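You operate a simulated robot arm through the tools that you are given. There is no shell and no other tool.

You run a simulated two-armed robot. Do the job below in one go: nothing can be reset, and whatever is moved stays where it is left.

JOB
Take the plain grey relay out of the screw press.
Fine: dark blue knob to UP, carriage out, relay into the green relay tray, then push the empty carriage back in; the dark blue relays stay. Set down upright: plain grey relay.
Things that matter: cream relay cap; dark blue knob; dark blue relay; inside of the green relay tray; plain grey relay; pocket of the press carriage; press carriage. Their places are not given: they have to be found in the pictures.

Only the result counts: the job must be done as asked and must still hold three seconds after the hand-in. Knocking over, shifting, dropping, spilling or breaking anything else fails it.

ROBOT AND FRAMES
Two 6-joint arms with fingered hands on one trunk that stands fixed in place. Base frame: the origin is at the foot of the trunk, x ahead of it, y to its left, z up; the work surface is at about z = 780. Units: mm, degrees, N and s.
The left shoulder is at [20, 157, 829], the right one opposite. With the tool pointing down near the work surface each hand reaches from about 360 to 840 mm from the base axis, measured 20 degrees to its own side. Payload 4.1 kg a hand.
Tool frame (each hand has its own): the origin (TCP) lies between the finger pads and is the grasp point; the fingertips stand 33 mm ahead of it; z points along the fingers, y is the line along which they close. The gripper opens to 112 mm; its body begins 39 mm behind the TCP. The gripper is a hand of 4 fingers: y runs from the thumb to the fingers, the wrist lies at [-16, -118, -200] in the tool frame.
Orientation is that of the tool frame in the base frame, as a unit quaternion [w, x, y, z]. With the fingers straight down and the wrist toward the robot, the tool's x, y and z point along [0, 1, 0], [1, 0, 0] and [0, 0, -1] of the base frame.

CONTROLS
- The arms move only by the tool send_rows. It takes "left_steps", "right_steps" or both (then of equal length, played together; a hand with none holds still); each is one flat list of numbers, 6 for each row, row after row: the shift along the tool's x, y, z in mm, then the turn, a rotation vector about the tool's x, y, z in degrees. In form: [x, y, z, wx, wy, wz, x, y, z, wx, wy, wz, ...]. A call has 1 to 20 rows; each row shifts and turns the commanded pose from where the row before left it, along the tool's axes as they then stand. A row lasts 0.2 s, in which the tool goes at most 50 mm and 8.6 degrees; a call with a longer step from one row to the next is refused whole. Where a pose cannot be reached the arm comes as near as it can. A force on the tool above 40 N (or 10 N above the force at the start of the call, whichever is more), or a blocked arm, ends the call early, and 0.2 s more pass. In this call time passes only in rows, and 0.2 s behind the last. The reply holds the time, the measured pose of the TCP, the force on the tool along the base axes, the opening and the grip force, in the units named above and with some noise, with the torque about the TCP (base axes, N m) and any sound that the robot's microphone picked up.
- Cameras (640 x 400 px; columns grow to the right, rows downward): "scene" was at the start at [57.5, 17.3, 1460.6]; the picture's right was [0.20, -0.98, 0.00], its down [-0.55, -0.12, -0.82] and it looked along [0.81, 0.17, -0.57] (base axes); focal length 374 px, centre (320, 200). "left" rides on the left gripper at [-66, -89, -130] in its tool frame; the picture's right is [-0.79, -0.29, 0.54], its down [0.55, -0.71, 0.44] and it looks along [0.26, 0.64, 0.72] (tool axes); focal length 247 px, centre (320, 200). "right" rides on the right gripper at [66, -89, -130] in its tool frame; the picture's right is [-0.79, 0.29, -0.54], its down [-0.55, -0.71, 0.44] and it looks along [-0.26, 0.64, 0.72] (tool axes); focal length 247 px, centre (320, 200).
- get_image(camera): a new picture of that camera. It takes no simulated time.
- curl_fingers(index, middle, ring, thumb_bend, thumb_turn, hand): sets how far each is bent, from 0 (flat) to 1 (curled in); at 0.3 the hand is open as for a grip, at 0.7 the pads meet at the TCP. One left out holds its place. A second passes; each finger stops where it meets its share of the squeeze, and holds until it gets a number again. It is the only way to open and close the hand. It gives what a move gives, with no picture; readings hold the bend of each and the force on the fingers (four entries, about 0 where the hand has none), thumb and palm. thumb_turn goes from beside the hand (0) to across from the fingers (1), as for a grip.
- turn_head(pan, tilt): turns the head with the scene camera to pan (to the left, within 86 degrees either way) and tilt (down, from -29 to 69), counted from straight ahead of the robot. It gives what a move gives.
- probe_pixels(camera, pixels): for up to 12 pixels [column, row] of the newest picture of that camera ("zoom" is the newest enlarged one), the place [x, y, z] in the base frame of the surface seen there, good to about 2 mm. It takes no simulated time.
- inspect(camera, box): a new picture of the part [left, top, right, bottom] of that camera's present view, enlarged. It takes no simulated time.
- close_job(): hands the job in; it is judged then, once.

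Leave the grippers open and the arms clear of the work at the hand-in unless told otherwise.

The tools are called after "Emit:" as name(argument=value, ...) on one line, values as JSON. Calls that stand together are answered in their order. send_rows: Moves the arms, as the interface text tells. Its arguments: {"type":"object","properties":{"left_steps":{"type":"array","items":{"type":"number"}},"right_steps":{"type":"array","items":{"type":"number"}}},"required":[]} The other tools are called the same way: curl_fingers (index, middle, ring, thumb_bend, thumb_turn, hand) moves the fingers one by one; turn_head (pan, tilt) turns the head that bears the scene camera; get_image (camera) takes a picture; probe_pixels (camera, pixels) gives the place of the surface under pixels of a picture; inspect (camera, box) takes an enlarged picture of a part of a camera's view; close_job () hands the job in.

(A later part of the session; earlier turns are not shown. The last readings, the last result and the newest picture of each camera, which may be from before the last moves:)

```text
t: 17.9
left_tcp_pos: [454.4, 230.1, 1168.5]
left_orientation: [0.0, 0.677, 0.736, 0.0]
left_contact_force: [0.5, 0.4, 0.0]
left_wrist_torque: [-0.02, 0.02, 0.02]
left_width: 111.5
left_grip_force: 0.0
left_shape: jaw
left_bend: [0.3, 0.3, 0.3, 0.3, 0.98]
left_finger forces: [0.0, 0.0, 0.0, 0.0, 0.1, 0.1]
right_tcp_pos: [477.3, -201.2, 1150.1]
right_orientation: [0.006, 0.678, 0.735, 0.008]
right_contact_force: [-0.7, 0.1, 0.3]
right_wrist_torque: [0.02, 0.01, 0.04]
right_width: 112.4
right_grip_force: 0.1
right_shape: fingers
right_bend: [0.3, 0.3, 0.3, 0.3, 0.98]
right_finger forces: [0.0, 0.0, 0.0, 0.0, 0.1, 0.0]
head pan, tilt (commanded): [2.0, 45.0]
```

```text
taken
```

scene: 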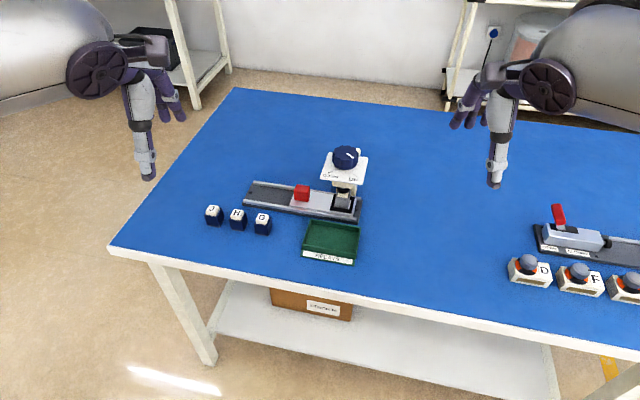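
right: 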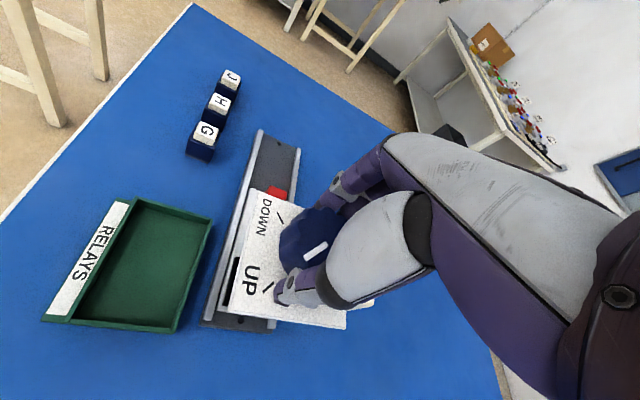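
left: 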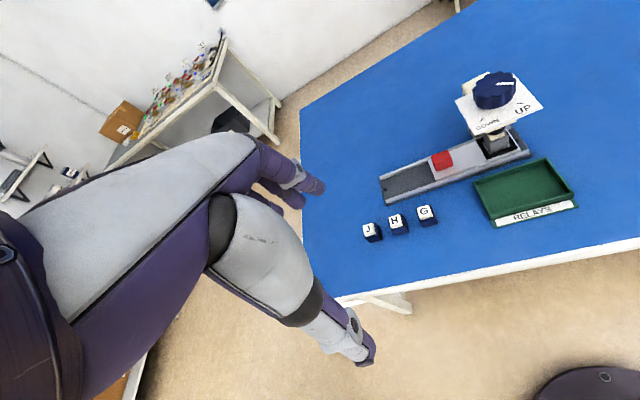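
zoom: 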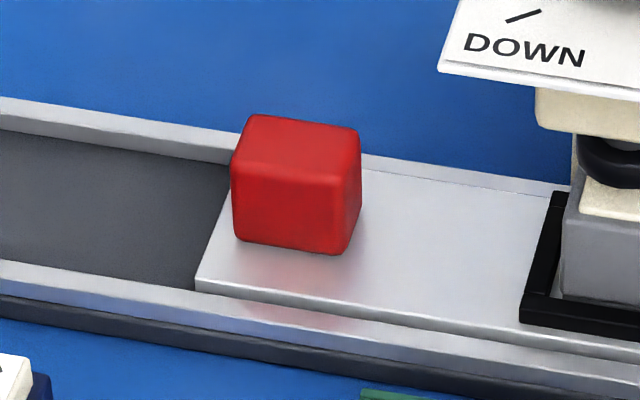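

Handle: front face at x about 690, back at about 711, y 52–83, z 803–834, centre near (700.5, 67.5). I'll bring the left hand above it at z 930, with the closing line across the rail (φ = -9.5°).

Emit:
send_rows(left_steps=[0, 0, 0, 0, 0, 7.15, 0, 0, 0, 0, 0, 7.15, -11.95, 26.88, 23.88, 0, 0, 0, -11.95, 26.88, 23.88, 0, 0, 0, -11.95, 26.88, 23.88, 0, 0, 0, -11.95, 26.88, 23.88, 0, 0, 0, -11.95, 26.88, 23.88, 0, 0, 0, -11.95, 26.88, 23.88, 0, 0, 0, -11.95, 26.88, 23.88, 0, 0, 0, -11.95, 26.88, 23.88, 0, 0, 0, -11.95, 26.88, 23.88, 0, 0, 0, -11.95, 26.88, 23.88, 0, 0, 0])

Emit:
get_image(camera="left")

Emit:
get_image(camera="scene")

Emit:
get_image(camera="right")

```text
t: 20.5
left_tcp_pos: [699.0, 67.4, 930.3]
left_orientation: [0.0, 0.763, 0.646, 0.0]
left_contact_force: [-0.2, -0.3, -0.4]
left_wrist_torque: [0.01, -0.02, -0.03]
left_width: 111.5
left_grip_force: 0.0
left_shape: jaw
left_bend: [0.3, 0.3, 0.3, 0.3, 0.98]
left_finger forces: [0.0, 0.0, 0.0, 0.0, 0.1, 0.0]
right_tcp_pos: [477.2, -200.9, 1151.0]
right_orientation: [0.006, 0.677, 0.736, 0.009]
right_contact_force: [0.2, 0.4, 0.4]
right_wrist_torque: [-0.03, -0.02, -0.05]
right_width: 112.2
right_grip_force: 0.1
right_shape: fingers
right_bend: [0.3, 0.3, 0.3, 0.3, 0.98]
right_finger forces: [0.0, 0.0, 0.1, 0.1, 0.0, 0.0]
head pan, tilt (commanded): [2.0, 45.0]
```

```text
taken
```

left: 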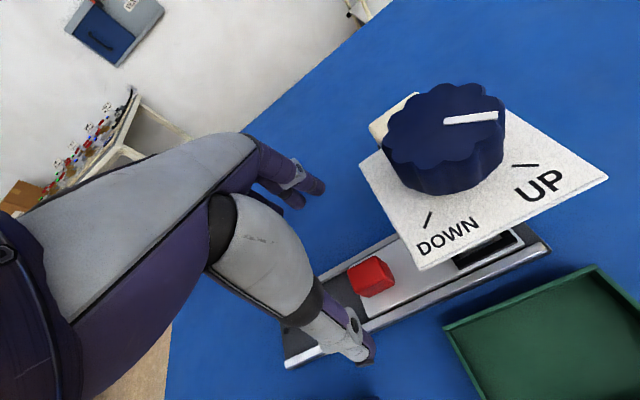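

```text
taken
```

scene: 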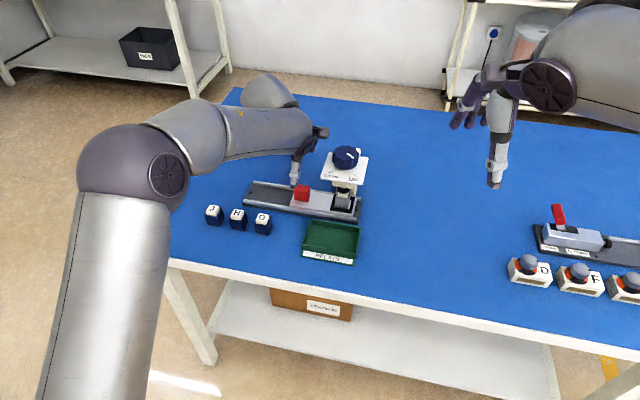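

```text
taken
```

right: 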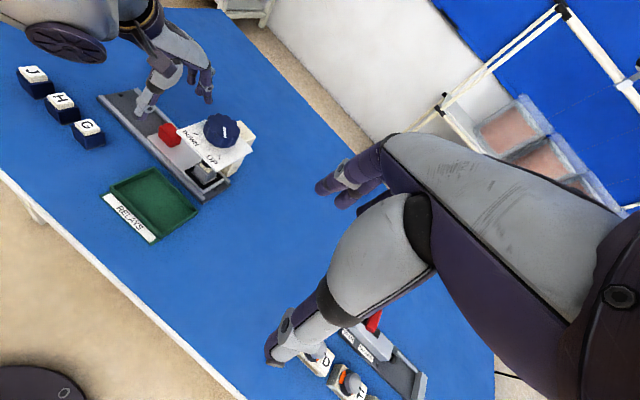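

The left hand hovers over the handle. From here the left camera sees the knob closely, so I'll probe the pointer and ticks again to confirm UP.

Emit:
inspect(camera="left", box=[350, 70, 620, 280])

Emit:
probe_pixels(camera="left", pixels=[[447, 121], [495, 117], [514, 164], [537, 166], [425, 227], [432, 213], [385, 130], [505, 125], [455, 160], [448, 88]])

```text
1.90 times, centred on (485, 175) of left
```

zoom: 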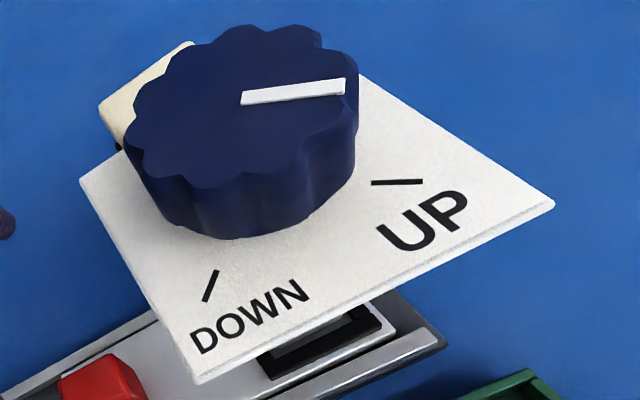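

```text
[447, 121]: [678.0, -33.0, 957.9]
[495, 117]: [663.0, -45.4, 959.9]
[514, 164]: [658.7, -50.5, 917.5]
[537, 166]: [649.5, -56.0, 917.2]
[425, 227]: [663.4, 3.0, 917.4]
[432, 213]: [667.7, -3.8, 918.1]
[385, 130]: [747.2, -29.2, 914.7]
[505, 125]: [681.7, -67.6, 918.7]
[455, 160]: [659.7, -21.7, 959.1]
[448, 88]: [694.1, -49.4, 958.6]
```

The pointer reads 219.6° and the UP tick 220.3°, so the knob is confirmed at UP. Now I'll lower the left hand around the red handle to TCP z about 839 (fingertips about 806, carriage top 801).

Emit:
send_rows(left_steps=[0, 1.5, 20, 0, 0, 0, 0, 0, 20, 0, 0, 0, 0, 0, 20, 0, 0, 0, 0, 0, 15, 0, 0, 0, 0, 0, 10, 0, 0, 0, 0, 0, 6, 0, 0, 0])

Emit:
get_image(camera="left")

Emit:
inspect(camera="scene", box=[220, 100, 400, 240])

Emit:
inspect(camera="right", box=[60, 20, 280, 200])

```text
t: 21.9
left_tcp_pos: [702.0, 68.7, 838.5]
left_orientation: [0.0, 0.763, 0.646, 0.0]
left_contact_force: [-0.4, -0.1, -0.1]
left_wrist_torque: [0.01, 0.02, -0.02]
left_width: 111.6
left_grip_force: 0.0
left_shape: jaw
left_bend: [0.3, 0.3, 0.3, 0.3, 0.98]
left_finger forces: [0.0, 0.0, 0.0, 0.0, 0.0, 0.0]
right_tcp_pos: [477.1, -201.4, 1149.2]
right_orientation: [0.006, 0.677, 0.736, 0.009]
right_contact_force: [0.5, 0.1, -0.7]
right_wrist_torque: [0.02, -0.01, 0.0]
right_width: 112.7
right_grip_force: 0.0
right_shape: fingers
right_bend: [0.3, 0.3, 0.3, 0.3, 0.98]
right_finger forces: [0.0, 0.0, 0.1, 0.0, 0.0, 0.1]
head pan, tilt (commanded): [2.0, 45.0]
```

```text
taken
```

left: 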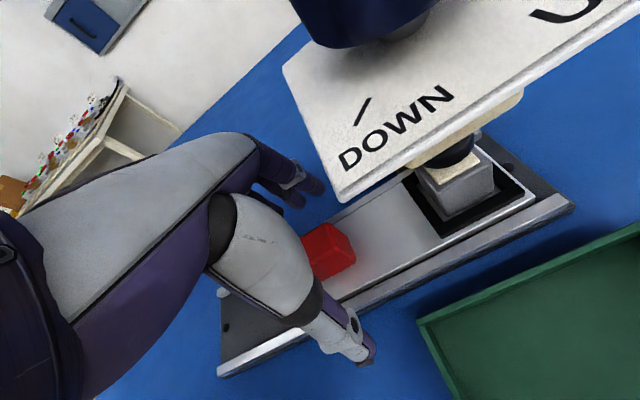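

```text
2.86 times, centred on (310, 170) of scene
```

zoom: 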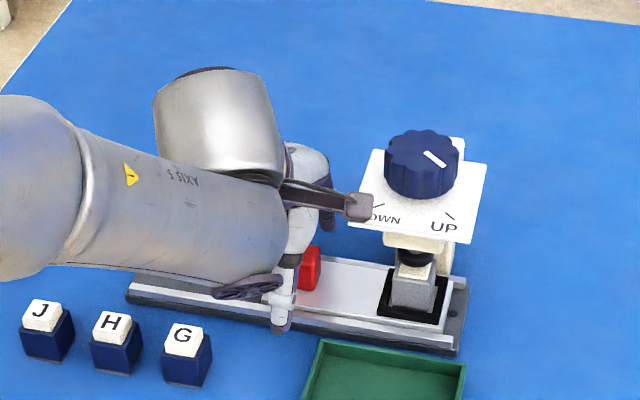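

```text
2.22 times, centred on (170, 110) of right
```

zoom: 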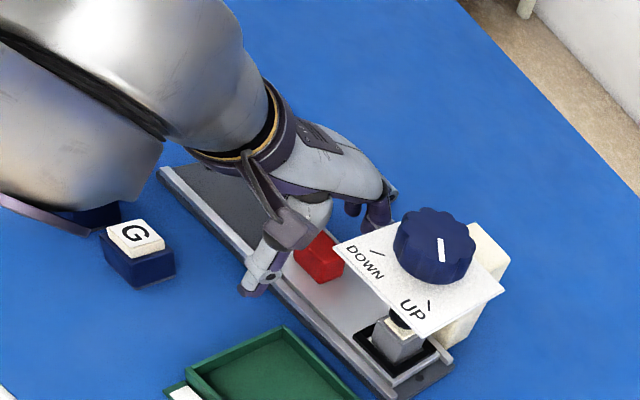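

The fingers straddle the handle and nothing touches. I'll check how high the forearm parts stand above the blue relays before moving left.

Emit:
probe_pixels(camera="zoom", pixels=[[270, 275], [250, 290], [100, 190], [60, 190], [10, 180], [230, 200]])

Emit:
inspect(camera="scene", box=[220, 100, 400, 240])

Emit:
probe_pixels(camera="zoom", pixels=[[240, 293], [215, 294], [130, 265], [50, 268], [20, 275], [200, 270]])

```text
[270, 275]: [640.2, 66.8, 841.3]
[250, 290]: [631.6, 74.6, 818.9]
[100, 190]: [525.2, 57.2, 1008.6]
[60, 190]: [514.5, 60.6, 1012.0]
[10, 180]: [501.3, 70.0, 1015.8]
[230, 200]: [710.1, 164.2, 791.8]
```

```text
2.86 times, centred on (310, 170) of scene
```

zoom: 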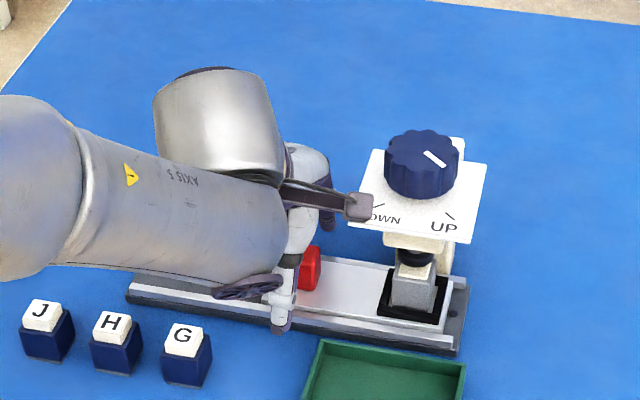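

```text
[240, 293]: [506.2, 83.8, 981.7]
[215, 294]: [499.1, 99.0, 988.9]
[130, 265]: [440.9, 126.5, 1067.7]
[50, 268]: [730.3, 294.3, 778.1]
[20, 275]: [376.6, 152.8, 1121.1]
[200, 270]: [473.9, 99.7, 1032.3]
```

The forearm is at z 980 or higher, well above the relays (826). I'll close the left hand on the handle.

Emit:
curl_fingers(hand="left", index=0.7, middle=0.7, ring=0.7, thumb_bend=0.7)

Emit:
inspect(camera="right", box=[60, 20, 280, 200])

```text
t: 22.9
left_tcp_pos: [701.9, 67.4, 839.3]
left_orientation: [0.001, 0.764, 0.646, 0.0]
left_contact_force: [8.1, -1.2, 2.4]
left_wrist_torque: [-0.02, -0.48, -0.12]
left_width: 23.0
left_grip_force: 11.2
left_shape: fingers
left_bend: [0.63, 0.59, 0.7, 0.63, 0.98]
left_finger forces: [6.2, 9.7, 0.0, 0.0, 6.5, 0.1]
right_tcp_pos: [477.3, -200.2, 1148.4]
right_orientation: [0.005, 0.677, 0.736, 0.009]
right_contact_force: [0.0, 0.5, 0.1]
right_wrist_torque: [-0.01, 0.01, 0.03]
right_width: 112.9
right_grip_force: 0.1
right_shape: fingers
right_bend: [0.3, 0.3, 0.3, 0.3, 0.98]
right_finger forces: [0.1, 0.0, 0.0, 0.0, 0.0, 0.0]
head pan, tilt (commanded): [2.0, 45.0]
```

```text
2.22 times, centred on (170, 110) of right
```

zoom: 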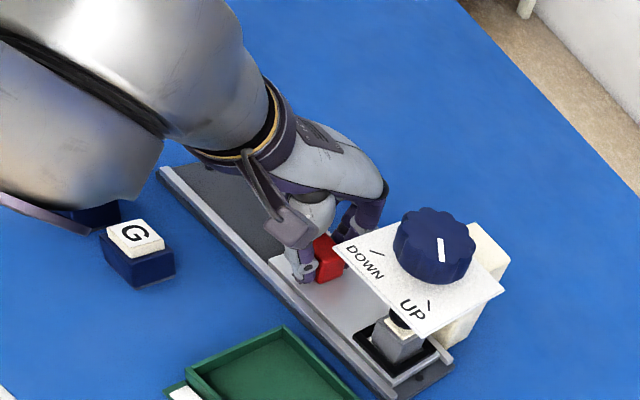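

The handle is held (width 23, 11 N). I'll pull gently along the rail (tool +x), 20 mm first, at 5 mm a row.

Emit:
send_rows(left_steps=[3, 0, 0, 0, 0, 0, 5, 0, 0, 0, 0, 0, 6, 0, 0, 0, 0, 0, 6, 0, 0, 0, 0, 0])

Emit:
inspect(camera="scene", box=[220, 100, 400, 240])

Emit:
get_image(camera="left")

```text
t: 23.9
left_tcp_pos: [706.4, 87.1, 838.7]
left_orientation: [-0.001, 0.763, 0.646, 0.001]
left_contact_force: [4.6, -1.3, 7.1]
left_wrist_torque: [0.0, -0.45, -0.17]
left_width: 22.7
left_grip_force: 12.7
left_shape: fingers
left_bend: [0.63, 0.58, 0.7, 0.64, 0.97]
left_finger forces: [5.7, 12.2, 0.0, 0.1, 8.0, 0.0]
right_tcp_pos: [477.9, -201.6, 1149.9]
right_orientation: [0.006, 0.677, 0.736, 0.009]
right_contact_force: [0.2, 0.5, 0.0]
right_wrist_torque: [0.01, 0.0, 0.02]
right_width: 112.4
right_grip_force: 0.1
right_shape: fingers
right_bend: [0.3, 0.3, 0.3, 0.3, 0.98]
right_finger forces: [0.0, 0.0, 0.1, 0.1, 0.1, 0.0]
head pan, tilt (commanded): [2.0, 45.0]
```

```text
2.86 times, centred on (310, 170) of scene
```

zoom: 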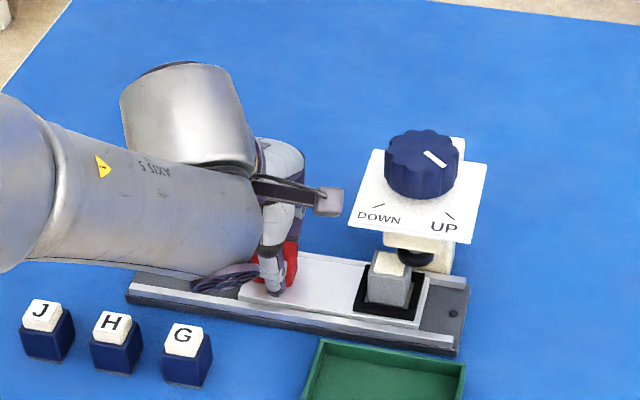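

```text
taken
```

left: 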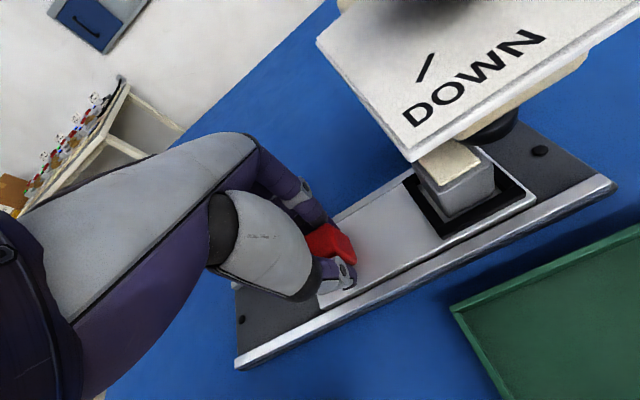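

The carriage slid 20 mm with the relay standing upright in its pocket. I'll pull another 80 mm at 8 mm a row.

Emit:
send_rows(left_steps=[7, 0, 0, 0, 0, 0, 8, 0, 0, 0, 0, 0, 8, 0, 0, 0, 0, 0, 8, 0, 0, 0, 0, 0, 8, 0, 0, 0, 0, 0, 8, 0, 0, 0, 0, 0, 8, 0, 0, 0, 0, 0, 8, 0, 0, 0, 0, 0, 7, 0, 0, 0, 0, 0, 5, 0, 0, 0, 0, 0, 3, 0, 0, 0, 0, 0])

Emit:
inspect(camera="scene", box=[200, 100, 400, 260])

Emit:
get_image(camera="left")

```text
t: 26.3
left_tcp_pos: [717.7, 165.2, 839.8]
left_orientation: [0.0, 0.763, 0.647, 0.001]
left_contact_force: [15.6, -1.4, 8.5]
left_wrist_torque: [0.05, -0.91, -0.12]
left_width: 22.9
left_grip_force: 15.1
left_shape: fingers
left_bend: [0.62, 0.57, 0.7, 0.65, 0.98]
left_finger forces: [8.9, 16.5, 0.0, 0.1, 4.5, 0.0]
right_tcp_pos: [477.2, -202.0, 1148.8]
right_orientation: [0.006, 0.677, 0.736, 0.01]
right_contact_force: [-0.3, 0.5, 0.3]
right_wrist_torque: [0.0, -0.01, 0.01]
right_width: 112.5
right_grip_force: 0.1
right_shape: fingers
right_bend: [0.3, 0.3, 0.3, 0.3, 0.98]
right_finger forces: [0.0, 0.0, 0.0, 0.0, 0.0, 0.1]
head pan, tilt (commanded): [2.0, 45.0]
```

```text
2.50 times, centred on (300, 180) of scene
```

zoom: 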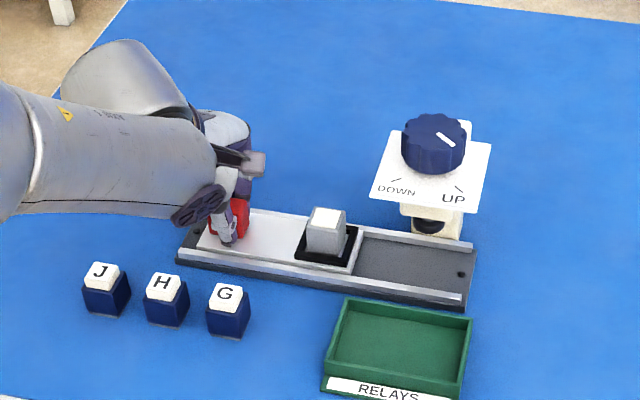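

```text
taken
```

left: 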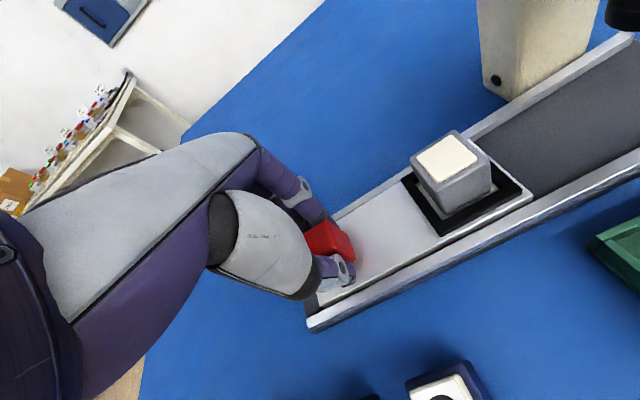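

The carriage is out and the relay stands clear of the press head near (697, 67). I'll open the hand only partway so the thumb stays away from the blue relays, then lift.

Emit:
curl_fingers(hand="left", index=0.47, middle=0.47, ring=0.47, thumb_bend=0.47)

Emit:
send_rows(left_steps=[0, 0, -8, 0, 0, 0, 0, 0, -15, 0, 0, 0, 0, 0, -20, 0, 0, 0, 0, 0, -20, 0, 0, 0, 0, 0, -20, 0, 0, 0])

Emit:
get_image(camera="left")

Emit:
inspect(camera="scene", box=[270, 170, 350, 230])

```text
t: 27.3
left_tcp_pos: [716.2, 164.5, 838.0]
left_orientation: [-0.001, 0.764, 0.645, -0.001]
left_contact_force: [-0.1, -0.2, -0.6]
left_wrist_torque: [0.0, 0.02, -0.02]
left_width: 65.3
left_grip_force: 0.1
left_shape: fingers
left_bend: [0.47, 0.47, 0.47, 0.47, 0.98]
left_finger forces: [0.1, 0.0, 0.0, 0.1, 0.0, 0.1]
right_tcp_pos: [477.0, -201.0, 1149.0]
right_orientation: [0.005, 0.678, 0.735, 0.008]
right_contact_force: [-0.3, 0.1, -0.1]
right_wrist_torque: [0.02, -0.04, -0.01]
right_width: 112.5
right_grip_force: 0.0
right_shape: fingers
right_bend: [0.3, 0.3, 0.3, 0.3, 0.98]
right_finger forces: [0.1, 0.0, 0.0, 0.0, 0.1, 0.0]
head pan, tilt (commanded): [2.0, 45.0]
```

```text
t: 28.5
left_tcp_pos: [716.8, 162.6, 921.0]
left_orientation: [0.0, 0.764, 0.645, 0.0]
left_contact_force: [0.2, 1.0, -0.5]
left_wrist_torque: [-0.04, -0.01, -0.02]
left_width: 65.2
left_grip_force: 0.1
left_shape: fingers
left_bend: [0.47, 0.47, 0.47, 0.47, 0.98]
left_finger forces: [0.0, 0.0, 0.0, 0.0, 0.0, 0.0]
right_tcp_pos: [476.3, -200.3, 1148.0]
right_orientation: [0.006, 0.678, 0.735, 0.009]
right_contact_force: [0.1, 1.0, -0.7]
right_wrist_torque: [0.0, 0.01, -0.01]
right_width: 112.5
right_grip_force: 0.0
right_shape: fingers
right_bend: [0.3, 0.3, 0.3, 0.3, 0.98]
right_finger forces: [0.0, 0.0, 0.1, 0.1, 0.1, 0.0]
head pan, tilt (commanded): [2.0, 45.0]
```

```text
taken
```

left: 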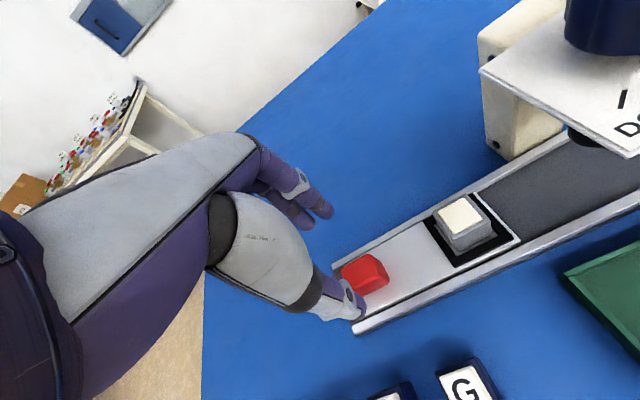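

```text
6.67 times, centred on (310, 200) of scene
```

zoom: 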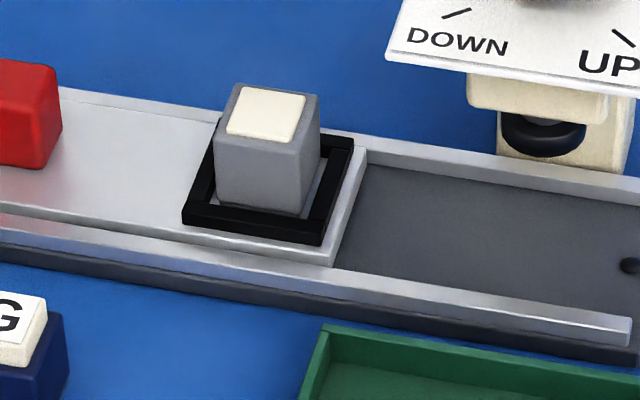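

The relay is out in the open with a flat cream cap. I'll probe its top corners and faces, the pocket rim, and the handle's new place.

Emit:
probe_pixels(camera="zoom", pixels=[[236, 88], [315, 95], [302, 152], [218, 140], [265, 110], [232, 130], [292, 135], [260, 180], [218, 198], [300, 210], [195, 215], [315, 235]])

Emit:
probe_pixels(camera="left", pixels=[[462, 214], [438, 212], [465, 246], [495, 230], [470, 194], [442, 205], [464, 233], [486, 222], [365, 265], [370, 285]])

```text
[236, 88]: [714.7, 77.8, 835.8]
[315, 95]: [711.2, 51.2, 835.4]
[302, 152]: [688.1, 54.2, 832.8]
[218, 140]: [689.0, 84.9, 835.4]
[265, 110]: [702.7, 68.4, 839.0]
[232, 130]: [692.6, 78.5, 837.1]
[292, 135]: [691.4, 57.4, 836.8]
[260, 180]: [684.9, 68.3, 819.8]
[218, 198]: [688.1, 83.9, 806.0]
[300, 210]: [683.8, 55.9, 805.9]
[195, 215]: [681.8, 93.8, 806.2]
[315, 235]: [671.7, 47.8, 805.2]
```

```text
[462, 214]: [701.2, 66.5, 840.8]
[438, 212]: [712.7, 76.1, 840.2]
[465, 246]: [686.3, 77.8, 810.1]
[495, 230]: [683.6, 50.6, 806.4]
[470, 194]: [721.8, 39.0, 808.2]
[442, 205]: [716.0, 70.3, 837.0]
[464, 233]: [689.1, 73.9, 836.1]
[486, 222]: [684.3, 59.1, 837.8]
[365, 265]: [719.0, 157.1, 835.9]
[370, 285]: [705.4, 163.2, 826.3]
```

The relay body centre is near (699.5, 67.5), body top 836, cap top 840, pocket rim 806. I'll bring the left hand over it at z 900 and check alignment.

Emit:
send_rows(left_steps=[-24.35, 0, 5, 0, 0, 0, -24.35, 0, 5, 0, 0, 0, -24.35, 0, 5, 0, 0, 0, -24.35, 0, 5, 0, 0, 0])

Emit:
get_image(camera="left")

Emit:
inspect(camera="right", box=[60, 20, 280, 200])

```text
t: 29.5
left_tcp_pos: [701.3, 69.0, 901.8]
left_orientation: [0.0, 0.763, 0.646, 0.0]
left_contact_force: [0.4, 0.2, 0.2]
left_wrist_torque: [-0.02, 0.0, -0.01]
left_width: 65.4
left_grip_force: 0.1
left_shape: fingers
left_bend: [0.47, 0.47, 0.47, 0.47, 0.98]
left_finger forces: [0.0, 0.1, 0.0, 0.0, 0.0, 0.0]
right_tcp_pos: [477.3, -200.8, 1149.4]
right_orientation: [0.006, 0.678, 0.735, 0.009]
right_contact_force: [0.1, 0.9, 0.3]
right_wrist_torque: [0.01, -0.03, 0.03]
right_width: 112.6
right_grip_force: 0.0
right_shape: fingers
right_bend: [0.3, 0.3, 0.3, 0.3, 0.98]
right_finger forces: [0.0, 0.0, 0.0, 0.1, 0.0, 0.0]
head pan, tilt (commanded): [2.0, 45.0]
```

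```text
taken
```

left: 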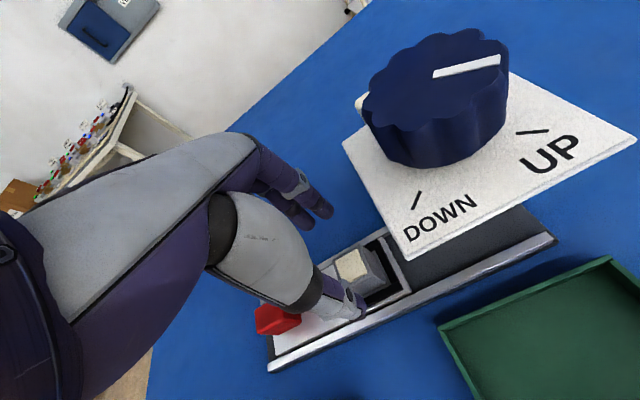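

```text
2.22 times, centred on (170, 110) of right
```

zoom: 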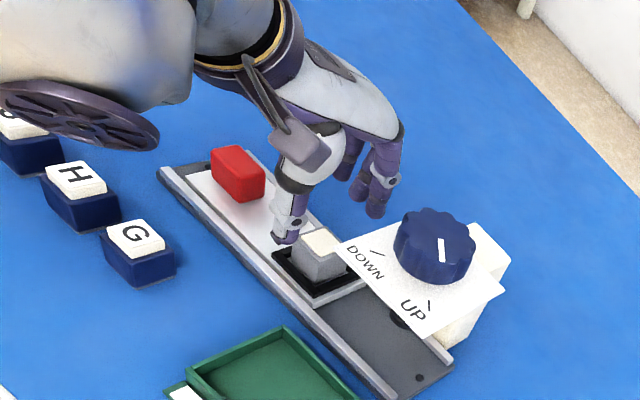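

Let me probe the fingertips and the relay in these views to check sideways alignment.

Emit:
probe_pixels(camera="zoom", pixels=[[283, 237], [290, 205], [373, 210], [382, 185], [340, 172], [320, 243], [325, 270]])

Emit:
probe_pixels(camera="left", pixels=[[353, 310], [345, 295], [327, 210], [302, 222], [355, 268], [372, 272]])

```text
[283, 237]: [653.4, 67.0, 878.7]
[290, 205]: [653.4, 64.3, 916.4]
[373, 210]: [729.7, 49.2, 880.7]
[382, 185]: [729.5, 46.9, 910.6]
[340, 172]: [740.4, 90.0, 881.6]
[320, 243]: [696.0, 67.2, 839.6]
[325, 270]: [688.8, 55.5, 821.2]
```

```text
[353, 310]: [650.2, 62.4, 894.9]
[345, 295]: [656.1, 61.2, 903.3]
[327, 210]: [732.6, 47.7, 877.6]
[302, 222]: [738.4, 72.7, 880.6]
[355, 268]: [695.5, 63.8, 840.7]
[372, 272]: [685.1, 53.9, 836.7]
```

Index, middle and thumb bracket the relay. I'll shift 3 mm toward the press and 1 mm back to centre it, then descend to TCP z about 843 (tips about 810, just above the pocket rim at 806).

Emit:
send_rows(left_steps=[-3, -1, 0, 0, 0, 0, 0, 0, 20, 0, 0, 0, 0, 0, 18, 0, 0, 0, 0, 0, 12, 0, 0, 0, 0, 0, 8, 0, 0, 0])

Emit:
get_image(camera="left")

Emit:
inspect(camera="right", box=[110, 60, 250, 180])

Emit:
inspect(camera="scene", box=[250, 120, 380, 230])

```text
t: 30.7
left_tcp_pos: [700.0, 65.6, 842.5]
left_orientation: [-0.001, 0.764, 0.646, -0.001]
left_contact_force: [0.8, 1.0, -0.2]
left_wrist_torque: [-0.01, 0.01, -0.02]
left_width: 65.5
left_grip_force: 0.0
left_shape: fingers
left_bend: [0.47, 0.47, 0.47, 0.47, 0.98]
left_finger forces: [0.1, 0.0, 0.1, 0.1, 0.0, 0.1]
right_tcp_pos: [477.5, -200.9, 1149.0]
right_orientation: [0.006, 0.677, 0.736, 0.009]
right_contact_force: [-0.6, -0.1, -0.3]
right_wrist_torque: [-0.01, 0.01, -0.03]
right_width: 112.4
right_grip_force: 0.1
right_shape: fingers
right_bend: [0.3, 0.3, 0.3, 0.3, 0.98]
right_finger forces: [0.0, 0.0, 0.1, 0.0, 0.0, 0.1]
head pan, tilt (commanded): [2.0, 45.0]
```

```text
taken
```

left: 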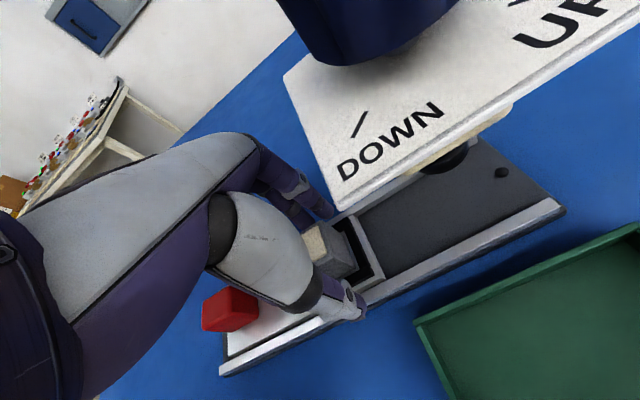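

```text
3.33 times, centred on (180, 120) of right
```

zoom: 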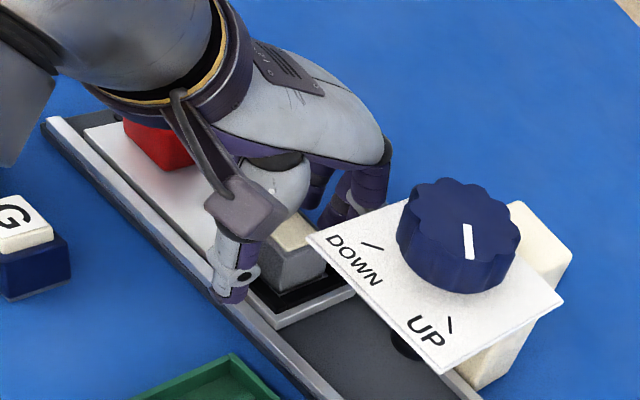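

```text
3.64 times, centred on (315, 175) of scene
```

zoom: 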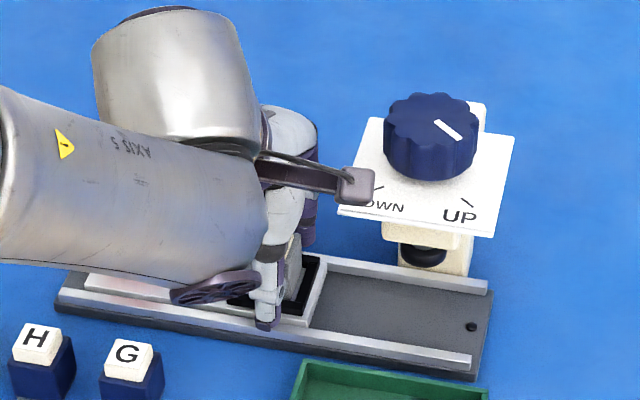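

Everything is clear and aligned. I'll close thumb, index and middle on the relay body, leaving the ring finger open as it lies outside the body.

Emit:
curl_fingers(hand="left", index=0.58, middle=0.58, thumb_bend=0.58)

Emit:
curl_fingers(hand="left", index=0.68, middle=0.68, thumb_bend=0.68)

Emit:
inspect(camera="right", box=[110, 60, 250, 180])

Emit:
inspect(camera="left", box=[220, 150, 420, 350])

```text
t: 31.7
left_tcp_pos: [699.6, 64.4, 844.5]
left_orientation: [0.0, 0.763, 0.646, 0.0]
left_contact_force: [3.8, 0.0, 4.5]
left_wrist_torque: [-0.02, -0.19, -0.02]
left_width: 42.0
left_grip_force: 3.1
left_shape: fingers
left_bend: [0.55, 0.55, 0.47, 0.56, 0.98]
left_finger forces: [2.2, 2.8, 0.0, 0.0, 0.9, 0.0]
right_tcp_pos: [477.6, -201.0, 1149.6]
right_orientation: [0.006, 0.677, 0.736, 0.009]
right_contact_force: [-0.2, 0.1, -0.3]
right_wrist_torque: [0.0, 0.0, -0.01]
right_width: 112.4
right_grip_force: 0.0
right_shape: fingers
right_bend: [0.3, 0.3, 0.3, 0.3, 0.98]
right_finger forces: [0.0, 0.0, 0.1, 0.0, 0.0, 0.0]
head pan, tilt (commanded): [2.0, 45.0]
```

```text
t: 32.7
left_tcp_pos: [701.0, 64.8, 844.7]
left_orientation: [0.0, 0.764, 0.645, 0.001]
left_contact_force: [12.2, -1.7, 12.8]
left_wrist_torque: [0.02, -0.8, -0.13]
left_width: 28.9
left_grip_force: 19.1
left_shape: fingers
left_bend: [0.59, 0.59, 0.47, 0.62, 0.97]
left_finger forces: [8.0, 23.6, 0.1, 0.0, 6.5, 0.0]
right_tcp_pos: [475.6, -201.8, 1150.9]
right_orientation: [0.006, 0.678, 0.735, 0.008]
right_contact_force: [1.0, 0.5, -1.3]
right_wrist_torque: [0.02, 0.01, 0.01]
right_width: 112.5
right_grip_force: 0.2
right_shape: fingers
right_bend: [0.3, 0.3, 0.3, 0.3, 0.98]
right_finger forces: [0.0, 0.1, 0.1, 0.0, 0.0, 0.1]
head pan, tilt (commanded): [2.0, 45.0]
```

```text
3.33 times, centred on (180, 120) of right
```

zoom: 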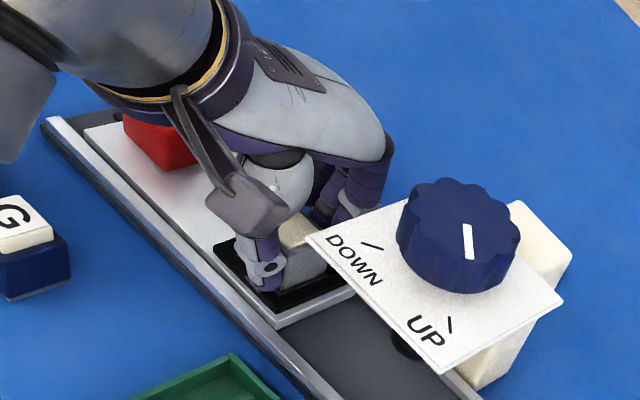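

```text
2.00 times, centred on (320, 250) of left
```

zoom: 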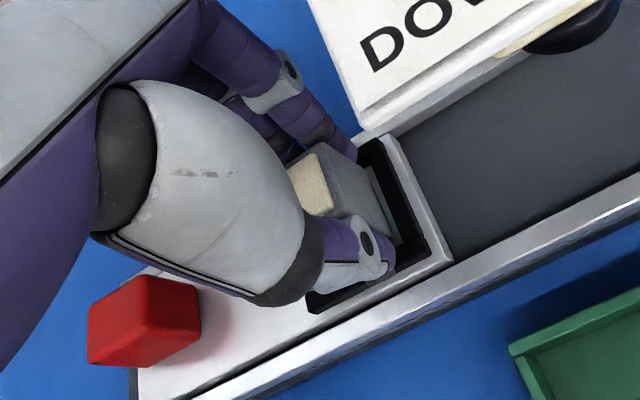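

The hand feels a 13 N upward push, so the fingertips are probably pressing on the pocket rim. I'll open slightly, rise 4 mm, and grip again higher on the body.

Emit:
curl_fingers(hand="left", index=0.5, middle=0.5, thumb_bend=0.5)

Emit:
send_rows(left_steps=[0, 0, -4, 0, 0, 0])

Emit:
inspect(camera="right", box=[130, 80, 230, 160])

Emit:
inspect(camera="left", box=[220, 150, 420, 350])

```text
t: 33.7
left_tcp_pos: [698.7, 64.2, 843.5]
left_orientation: [0.0, 0.763, 0.646, -0.001]
left_contact_force: [-5.1, 1.3, 9.0]
left_wrist_torque: [-0.09, -0.04, -0.07]
left_width: 48.3
left_grip_force: 4.8
left_shape: fingers
left_bend: [0.56, 0.5, 0.47, 0.5, 0.97]
left_finger forces: [9.8, 0.0, 0.1, 0.1, 0.0, 0.0]
right_tcp_pos: [476.9, -200.7, 1150.4]
right_orientation: [0.006, 0.677, 0.736, 0.009]
right_contact_force: [0.0, 0.5, -1.1]
right_wrist_torque: [-0.01, 0.02, -0.01]
right_width: 112.3
right_grip_force: 0.1
right_shape: fingers
right_bend: [0.3, 0.3, 0.3, 0.3, 0.98]
right_finger forces: [0.0, 0.0, 0.0, 0.1, 0.1, 0.0]
head pan, tilt (commanded): [2.0, 45.0]
```

```text
t: 34.1
left_tcp_pos: [698.1, 65.2, 846.3]
left_orientation: [-0.001, 0.764, 0.645, -0.001]
left_contact_force: [-0.1, 0.7, 0.8]
left_wrist_torque: [-0.02, 0.02, 0.01]
left_width: 57.2
left_grip_force: 0.1
left_shape: fingers
left_bend: [0.5, 0.5, 0.47, 0.5, 0.97]
left_finger forces: [0.0, 0.0, 0.0, 0.0, 0.1, 0.0]
right_tcp_pos: [476.7, -200.7, 1150.1]
right_orientation: [0.006, 0.678, 0.735, 0.008]
right_contact_force: [0.0, -0.6, 0.3]
right_wrist_torque: [-0.01, 0.02, 0.01]
right_width: 112.6
right_grip_force: 0.1
right_shape: fingers
right_bend: [0.3, 0.3, 0.3, 0.3, 0.98]
right_finger forces: [0.0, 0.1, 0.0, 0.1, 0.1, 0.1]
head pan, tilt (commanded): [2.0, 45.0]
```

```text
5.00 times, centred on (180, 120) of right
```

zoom: 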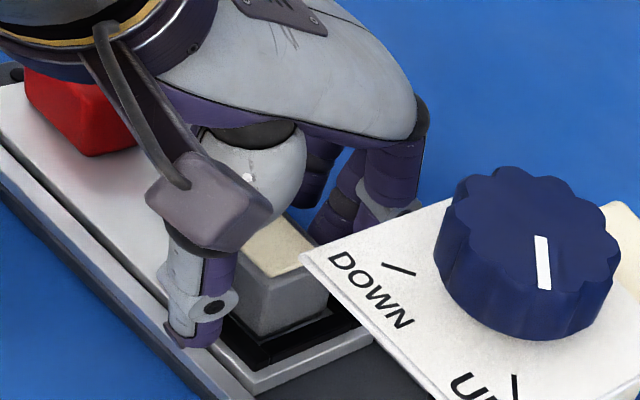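

```text
2.00 times, centred on (320, 250) of left
```

zoom: 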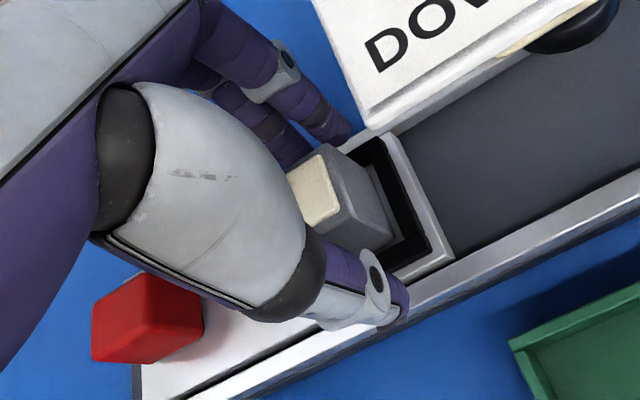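

The index tip had been caught inside the pocket rim and is now free. The tips reach lower when curled than I assumed. I'll rise 4 mm more (TCP about 851) and close again.

Emit:
send_rows(left_steps=[0, 0.5, -4, 0, 0, 0])

Emit:
curl_fingers(hand="left", index=0.6, middle=0.6, thumb_bend=0.6)

Emit:
inspect(camera="right", box=[130, 80, 230, 160])

Emit:
inspect(camera="left", box=[220, 150, 420, 350])

```text
t: 34.5
left_tcp_pos: [700.2, 63.8, 851.8]
left_orientation: [0.0, 0.764, 0.645, 0.0]
left_contact_force: [-0.2, -0.1, 0.8]
left_wrist_torque: [-0.03, 0.0, 0.01]
left_width: 57.1
left_grip_force: 0.1
left_shape: fingers
left_bend: [0.5, 0.5, 0.47, 0.5, 0.97]
left_finger forces: [0.0, 0.0, 0.1, 0.0, 0.0, 0.0]
right_tcp_pos: [477.0, -201.6, 1150.2]
right_orientation: [0.006, 0.678, 0.735, 0.009]
right_contact_force: [0.7, 1.0, 1.0]
right_wrist_torque: [0.0, 0.03, 0.03]
right_width: 112.5
right_grip_force: 0.1
right_shape: fingers
right_bend: [0.3, 0.3, 0.3, 0.3, 0.98]
right_finger forces: [0.1, 0.1, 0.1, 0.0, 0.0, 0.0]
head pan, tilt (commanded): [2.0, 45.0]
```

```text
t: 35.5
left_tcp_pos: [700.1, 65.5, 852.0]
left_orientation: [0.0, 0.764, 0.645, 0.0]
left_contact_force: [0.6, 0.6, 0.3]
left_wrist_torque: [-0.03, 0.01, 0.0]
left_width: 32.1
left_grip_force: 0.8
left_shape: fingers
left_bend: [0.59, 0.6, 0.47, 0.59, 0.97]
left_finger forces: [0.3, 0.4, 0.0, 0.1, 0.8, 0.1]
right_tcp_pos: [477.3, -201.1, 1149.7]
right_orientation: [0.006, 0.678, 0.735, 0.009]
right_contact_force: [0.1, 0.7, -0.3]
right_wrist_torque: [0.01, 0.01, 0.01]
right_width: 112.3
right_grip_force: 0.1
right_shape: fingers
right_bend: [0.3, 0.3, 0.3, 0.3, 0.98]
right_finger forces: [0.0, 0.0, 0.1, 0.0, 0.0, 0.0]
head pan, tilt (commanded): [2.0, 45.0]
```

```text
5.00 times, centred on (180, 120) of right
```

zoom: 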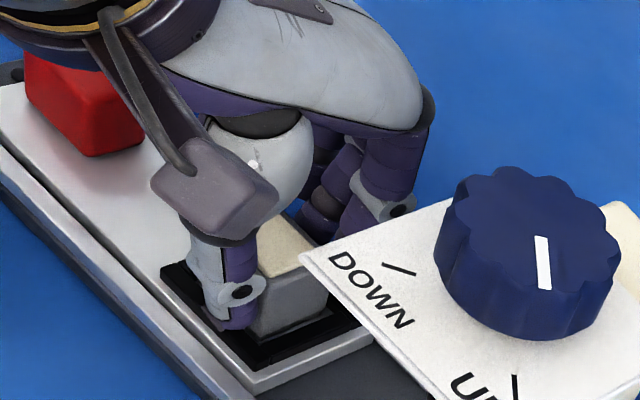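

```text
2.00 times, centred on (320, 250) of left
```

zoom: 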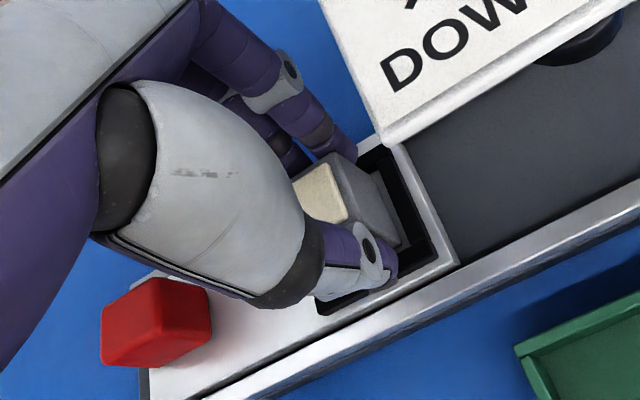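

Light, balanced contact now (index 0.3, middle 0.4, thumb 0.8 N) and no rim force. I'll tighten the grip.

Emit:
curl_fingers(hand="left", index=0.68, middle=0.68, thumb_bend=0.68)

Emit:
inspect(camera="left", box=[220, 150, 420, 350])

```text
t: 36.5
left_tcp_pos: [700.2, 65.8, 851.4]
left_orientation: [-0.001, 0.764, 0.645, 0.0]
left_contact_force: [3.1, 0.0, 0.2]
left_wrist_torque: [-0.01, -0.11, -0.07]
left_width: 28.9
left_grip_force: 9.4
left_shape: fingers
left_bend: [0.61, 0.63, 0.47, 0.6, 0.97]
left_finger forces: [5.4, 5.8, 0.0, 0.0, 8.1, 0.0]
right_tcp_pos: [478.5, -200.0, 1149.8]
right_orientation: [0.005, 0.678, 0.735, 0.009]
right_contact_force: [0.9, 1.1, 0.2]
right_wrist_torque: [0.02, 0.02, -0.02]
right_width: 112.8
right_grip_force: 0.1
right_shape: fingers
right_bend: [0.3, 0.3, 0.3, 0.3, 0.98]
right_finger forces: [0.1, 0.1, 0.1, 0.1, 0.0, 0.1]
head pan, tilt (commanded): [2.0, 45.0]
```

```text
2.00 times, centred on (320, 250) of left
```

zoom: 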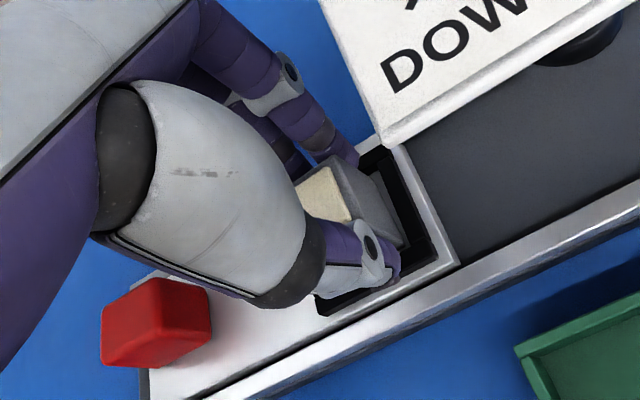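

The grip is even: about 5.5 N on each finger and 8 N on the thumb. Before lifting I'll probe the hand's outline (knuckles and thumb) relative to the TCP to plan clearances to the plate and tray walls.

Emit:
probe_pixels(camera="zoom", pixels=[[290, 65], [260, 50], [240, 20], [335, 140], [350, 155], [270, 100], [370, 250], [395, 265], [350, 285], [310, 290], [280, 240], [230, 110]])

Emit:
inspect(camera="right", box=[110, 40, 250, 160])

Emit:
probe_pixels(camera="zoom", pixels=[[380, 160], [345, 130], [375, 215], [355, 225], [300, 110], [330, 215], [250, 205], [235, 265], [250, 290], [215, 215], [380, 190], [280, 165]])

```text
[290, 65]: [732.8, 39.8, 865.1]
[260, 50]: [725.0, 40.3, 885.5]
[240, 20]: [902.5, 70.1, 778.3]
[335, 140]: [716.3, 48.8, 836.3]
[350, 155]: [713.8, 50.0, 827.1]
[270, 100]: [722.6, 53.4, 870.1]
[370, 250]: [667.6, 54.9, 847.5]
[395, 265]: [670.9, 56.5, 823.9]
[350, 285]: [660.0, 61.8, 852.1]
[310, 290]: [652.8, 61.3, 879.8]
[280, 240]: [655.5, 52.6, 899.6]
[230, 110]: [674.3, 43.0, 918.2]
```

```text
3.33 times, centred on (180, 100) of right
```

zoom: 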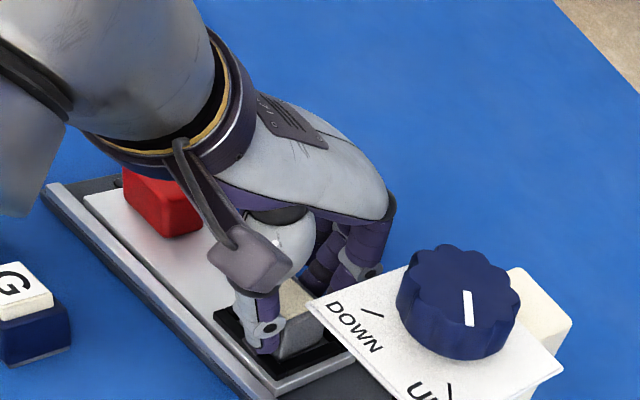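

```text
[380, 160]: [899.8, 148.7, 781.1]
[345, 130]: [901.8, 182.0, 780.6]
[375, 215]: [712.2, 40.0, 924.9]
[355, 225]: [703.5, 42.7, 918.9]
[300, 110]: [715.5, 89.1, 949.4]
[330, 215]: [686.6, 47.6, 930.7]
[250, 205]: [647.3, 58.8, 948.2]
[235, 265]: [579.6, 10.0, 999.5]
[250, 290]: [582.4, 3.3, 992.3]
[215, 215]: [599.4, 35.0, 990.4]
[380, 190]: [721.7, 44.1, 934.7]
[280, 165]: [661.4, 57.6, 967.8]
```

Clearances are known: the hand stays within about 45 mm of the TCP on the finger side. I'll lift the relay straight up 38 mm, slowly, and look.

Emit:
send_rows(left_steps=[0, 0, -3, 0, 0, 0, 0, 0, -5, 0, 0, 0, 0, 0, -7, 0, 0, 0, 0, 0, -8, 0, 0, 0, 0, 0, -8, 0, 0, 0, 0, 0, -7, 0, 0, 0])

Emit:
get_image(camera="left")

Emit:
inspect(camera="right", box=[110, 40, 250, 160])

Emit:
inspect(camera="scene", box=[250, 120, 380, 230])

```text
t: 37.9
left_tcp_pos: [700.3, 65.7, 890.8]
left_orientation: [0.0, 0.764, 0.645, 0.0]
left_contact_force: [-0.5, 0.5, -0.2]
left_wrist_torque: [0.0, 0.0, 0.05]
left_width: 29.1
left_grip_force: 8.7
left_shape: fingers
left_bend: [0.62, 0.64, 0.47, 0.6, 0.96]
left_finger forces: [5.1, 4.0, 0.0, 0.0, 9.2, 0.0]
right_tcp_pos: [477.3, -200.7, 1149.7]
right_orientation: [0.006, 0.677, 0.736, 0.009]
right_contact_force: [0.0, -0.1, 0.1]
right_wrist_torque: [0.01, 0.0, 0.03]
right_width: 112.3
right_grip_force: 0.1
right_shape: fingers
right_bend: [0.3, 0.3, 0.3, 0.3, 0.98]
right_finger forces: [0.0, 0.0, 0.0, 0.0, 0.0, 0.0]
head pan, tilt (commanded): [2.0, 45.0]
```

```text
taken
```

left: 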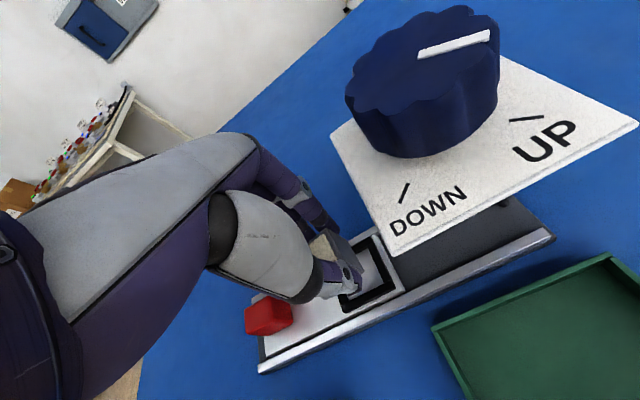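

```text
3.33 times, centred on (180, 100) of right
```

zoom: 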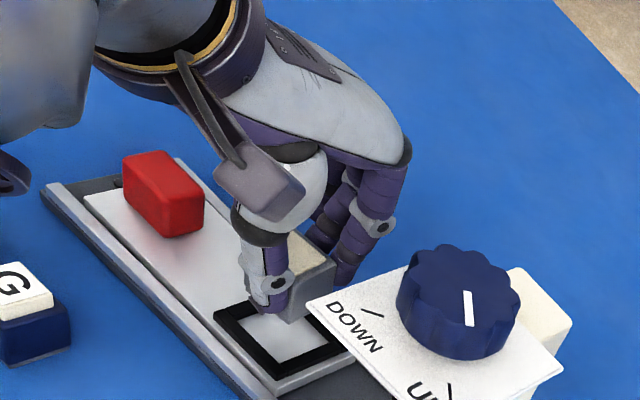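

```text
3.64 times, centred on (315, 175) of scene
```

zoom: 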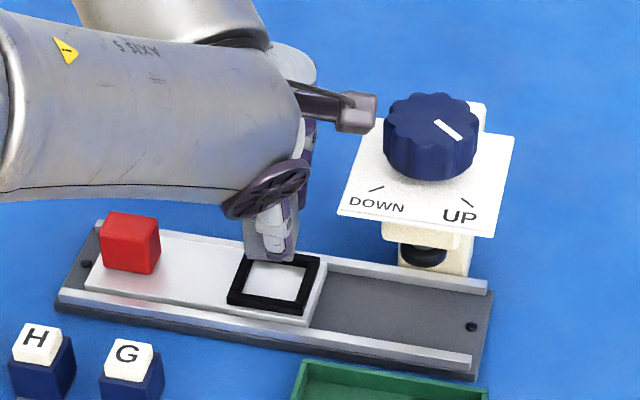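

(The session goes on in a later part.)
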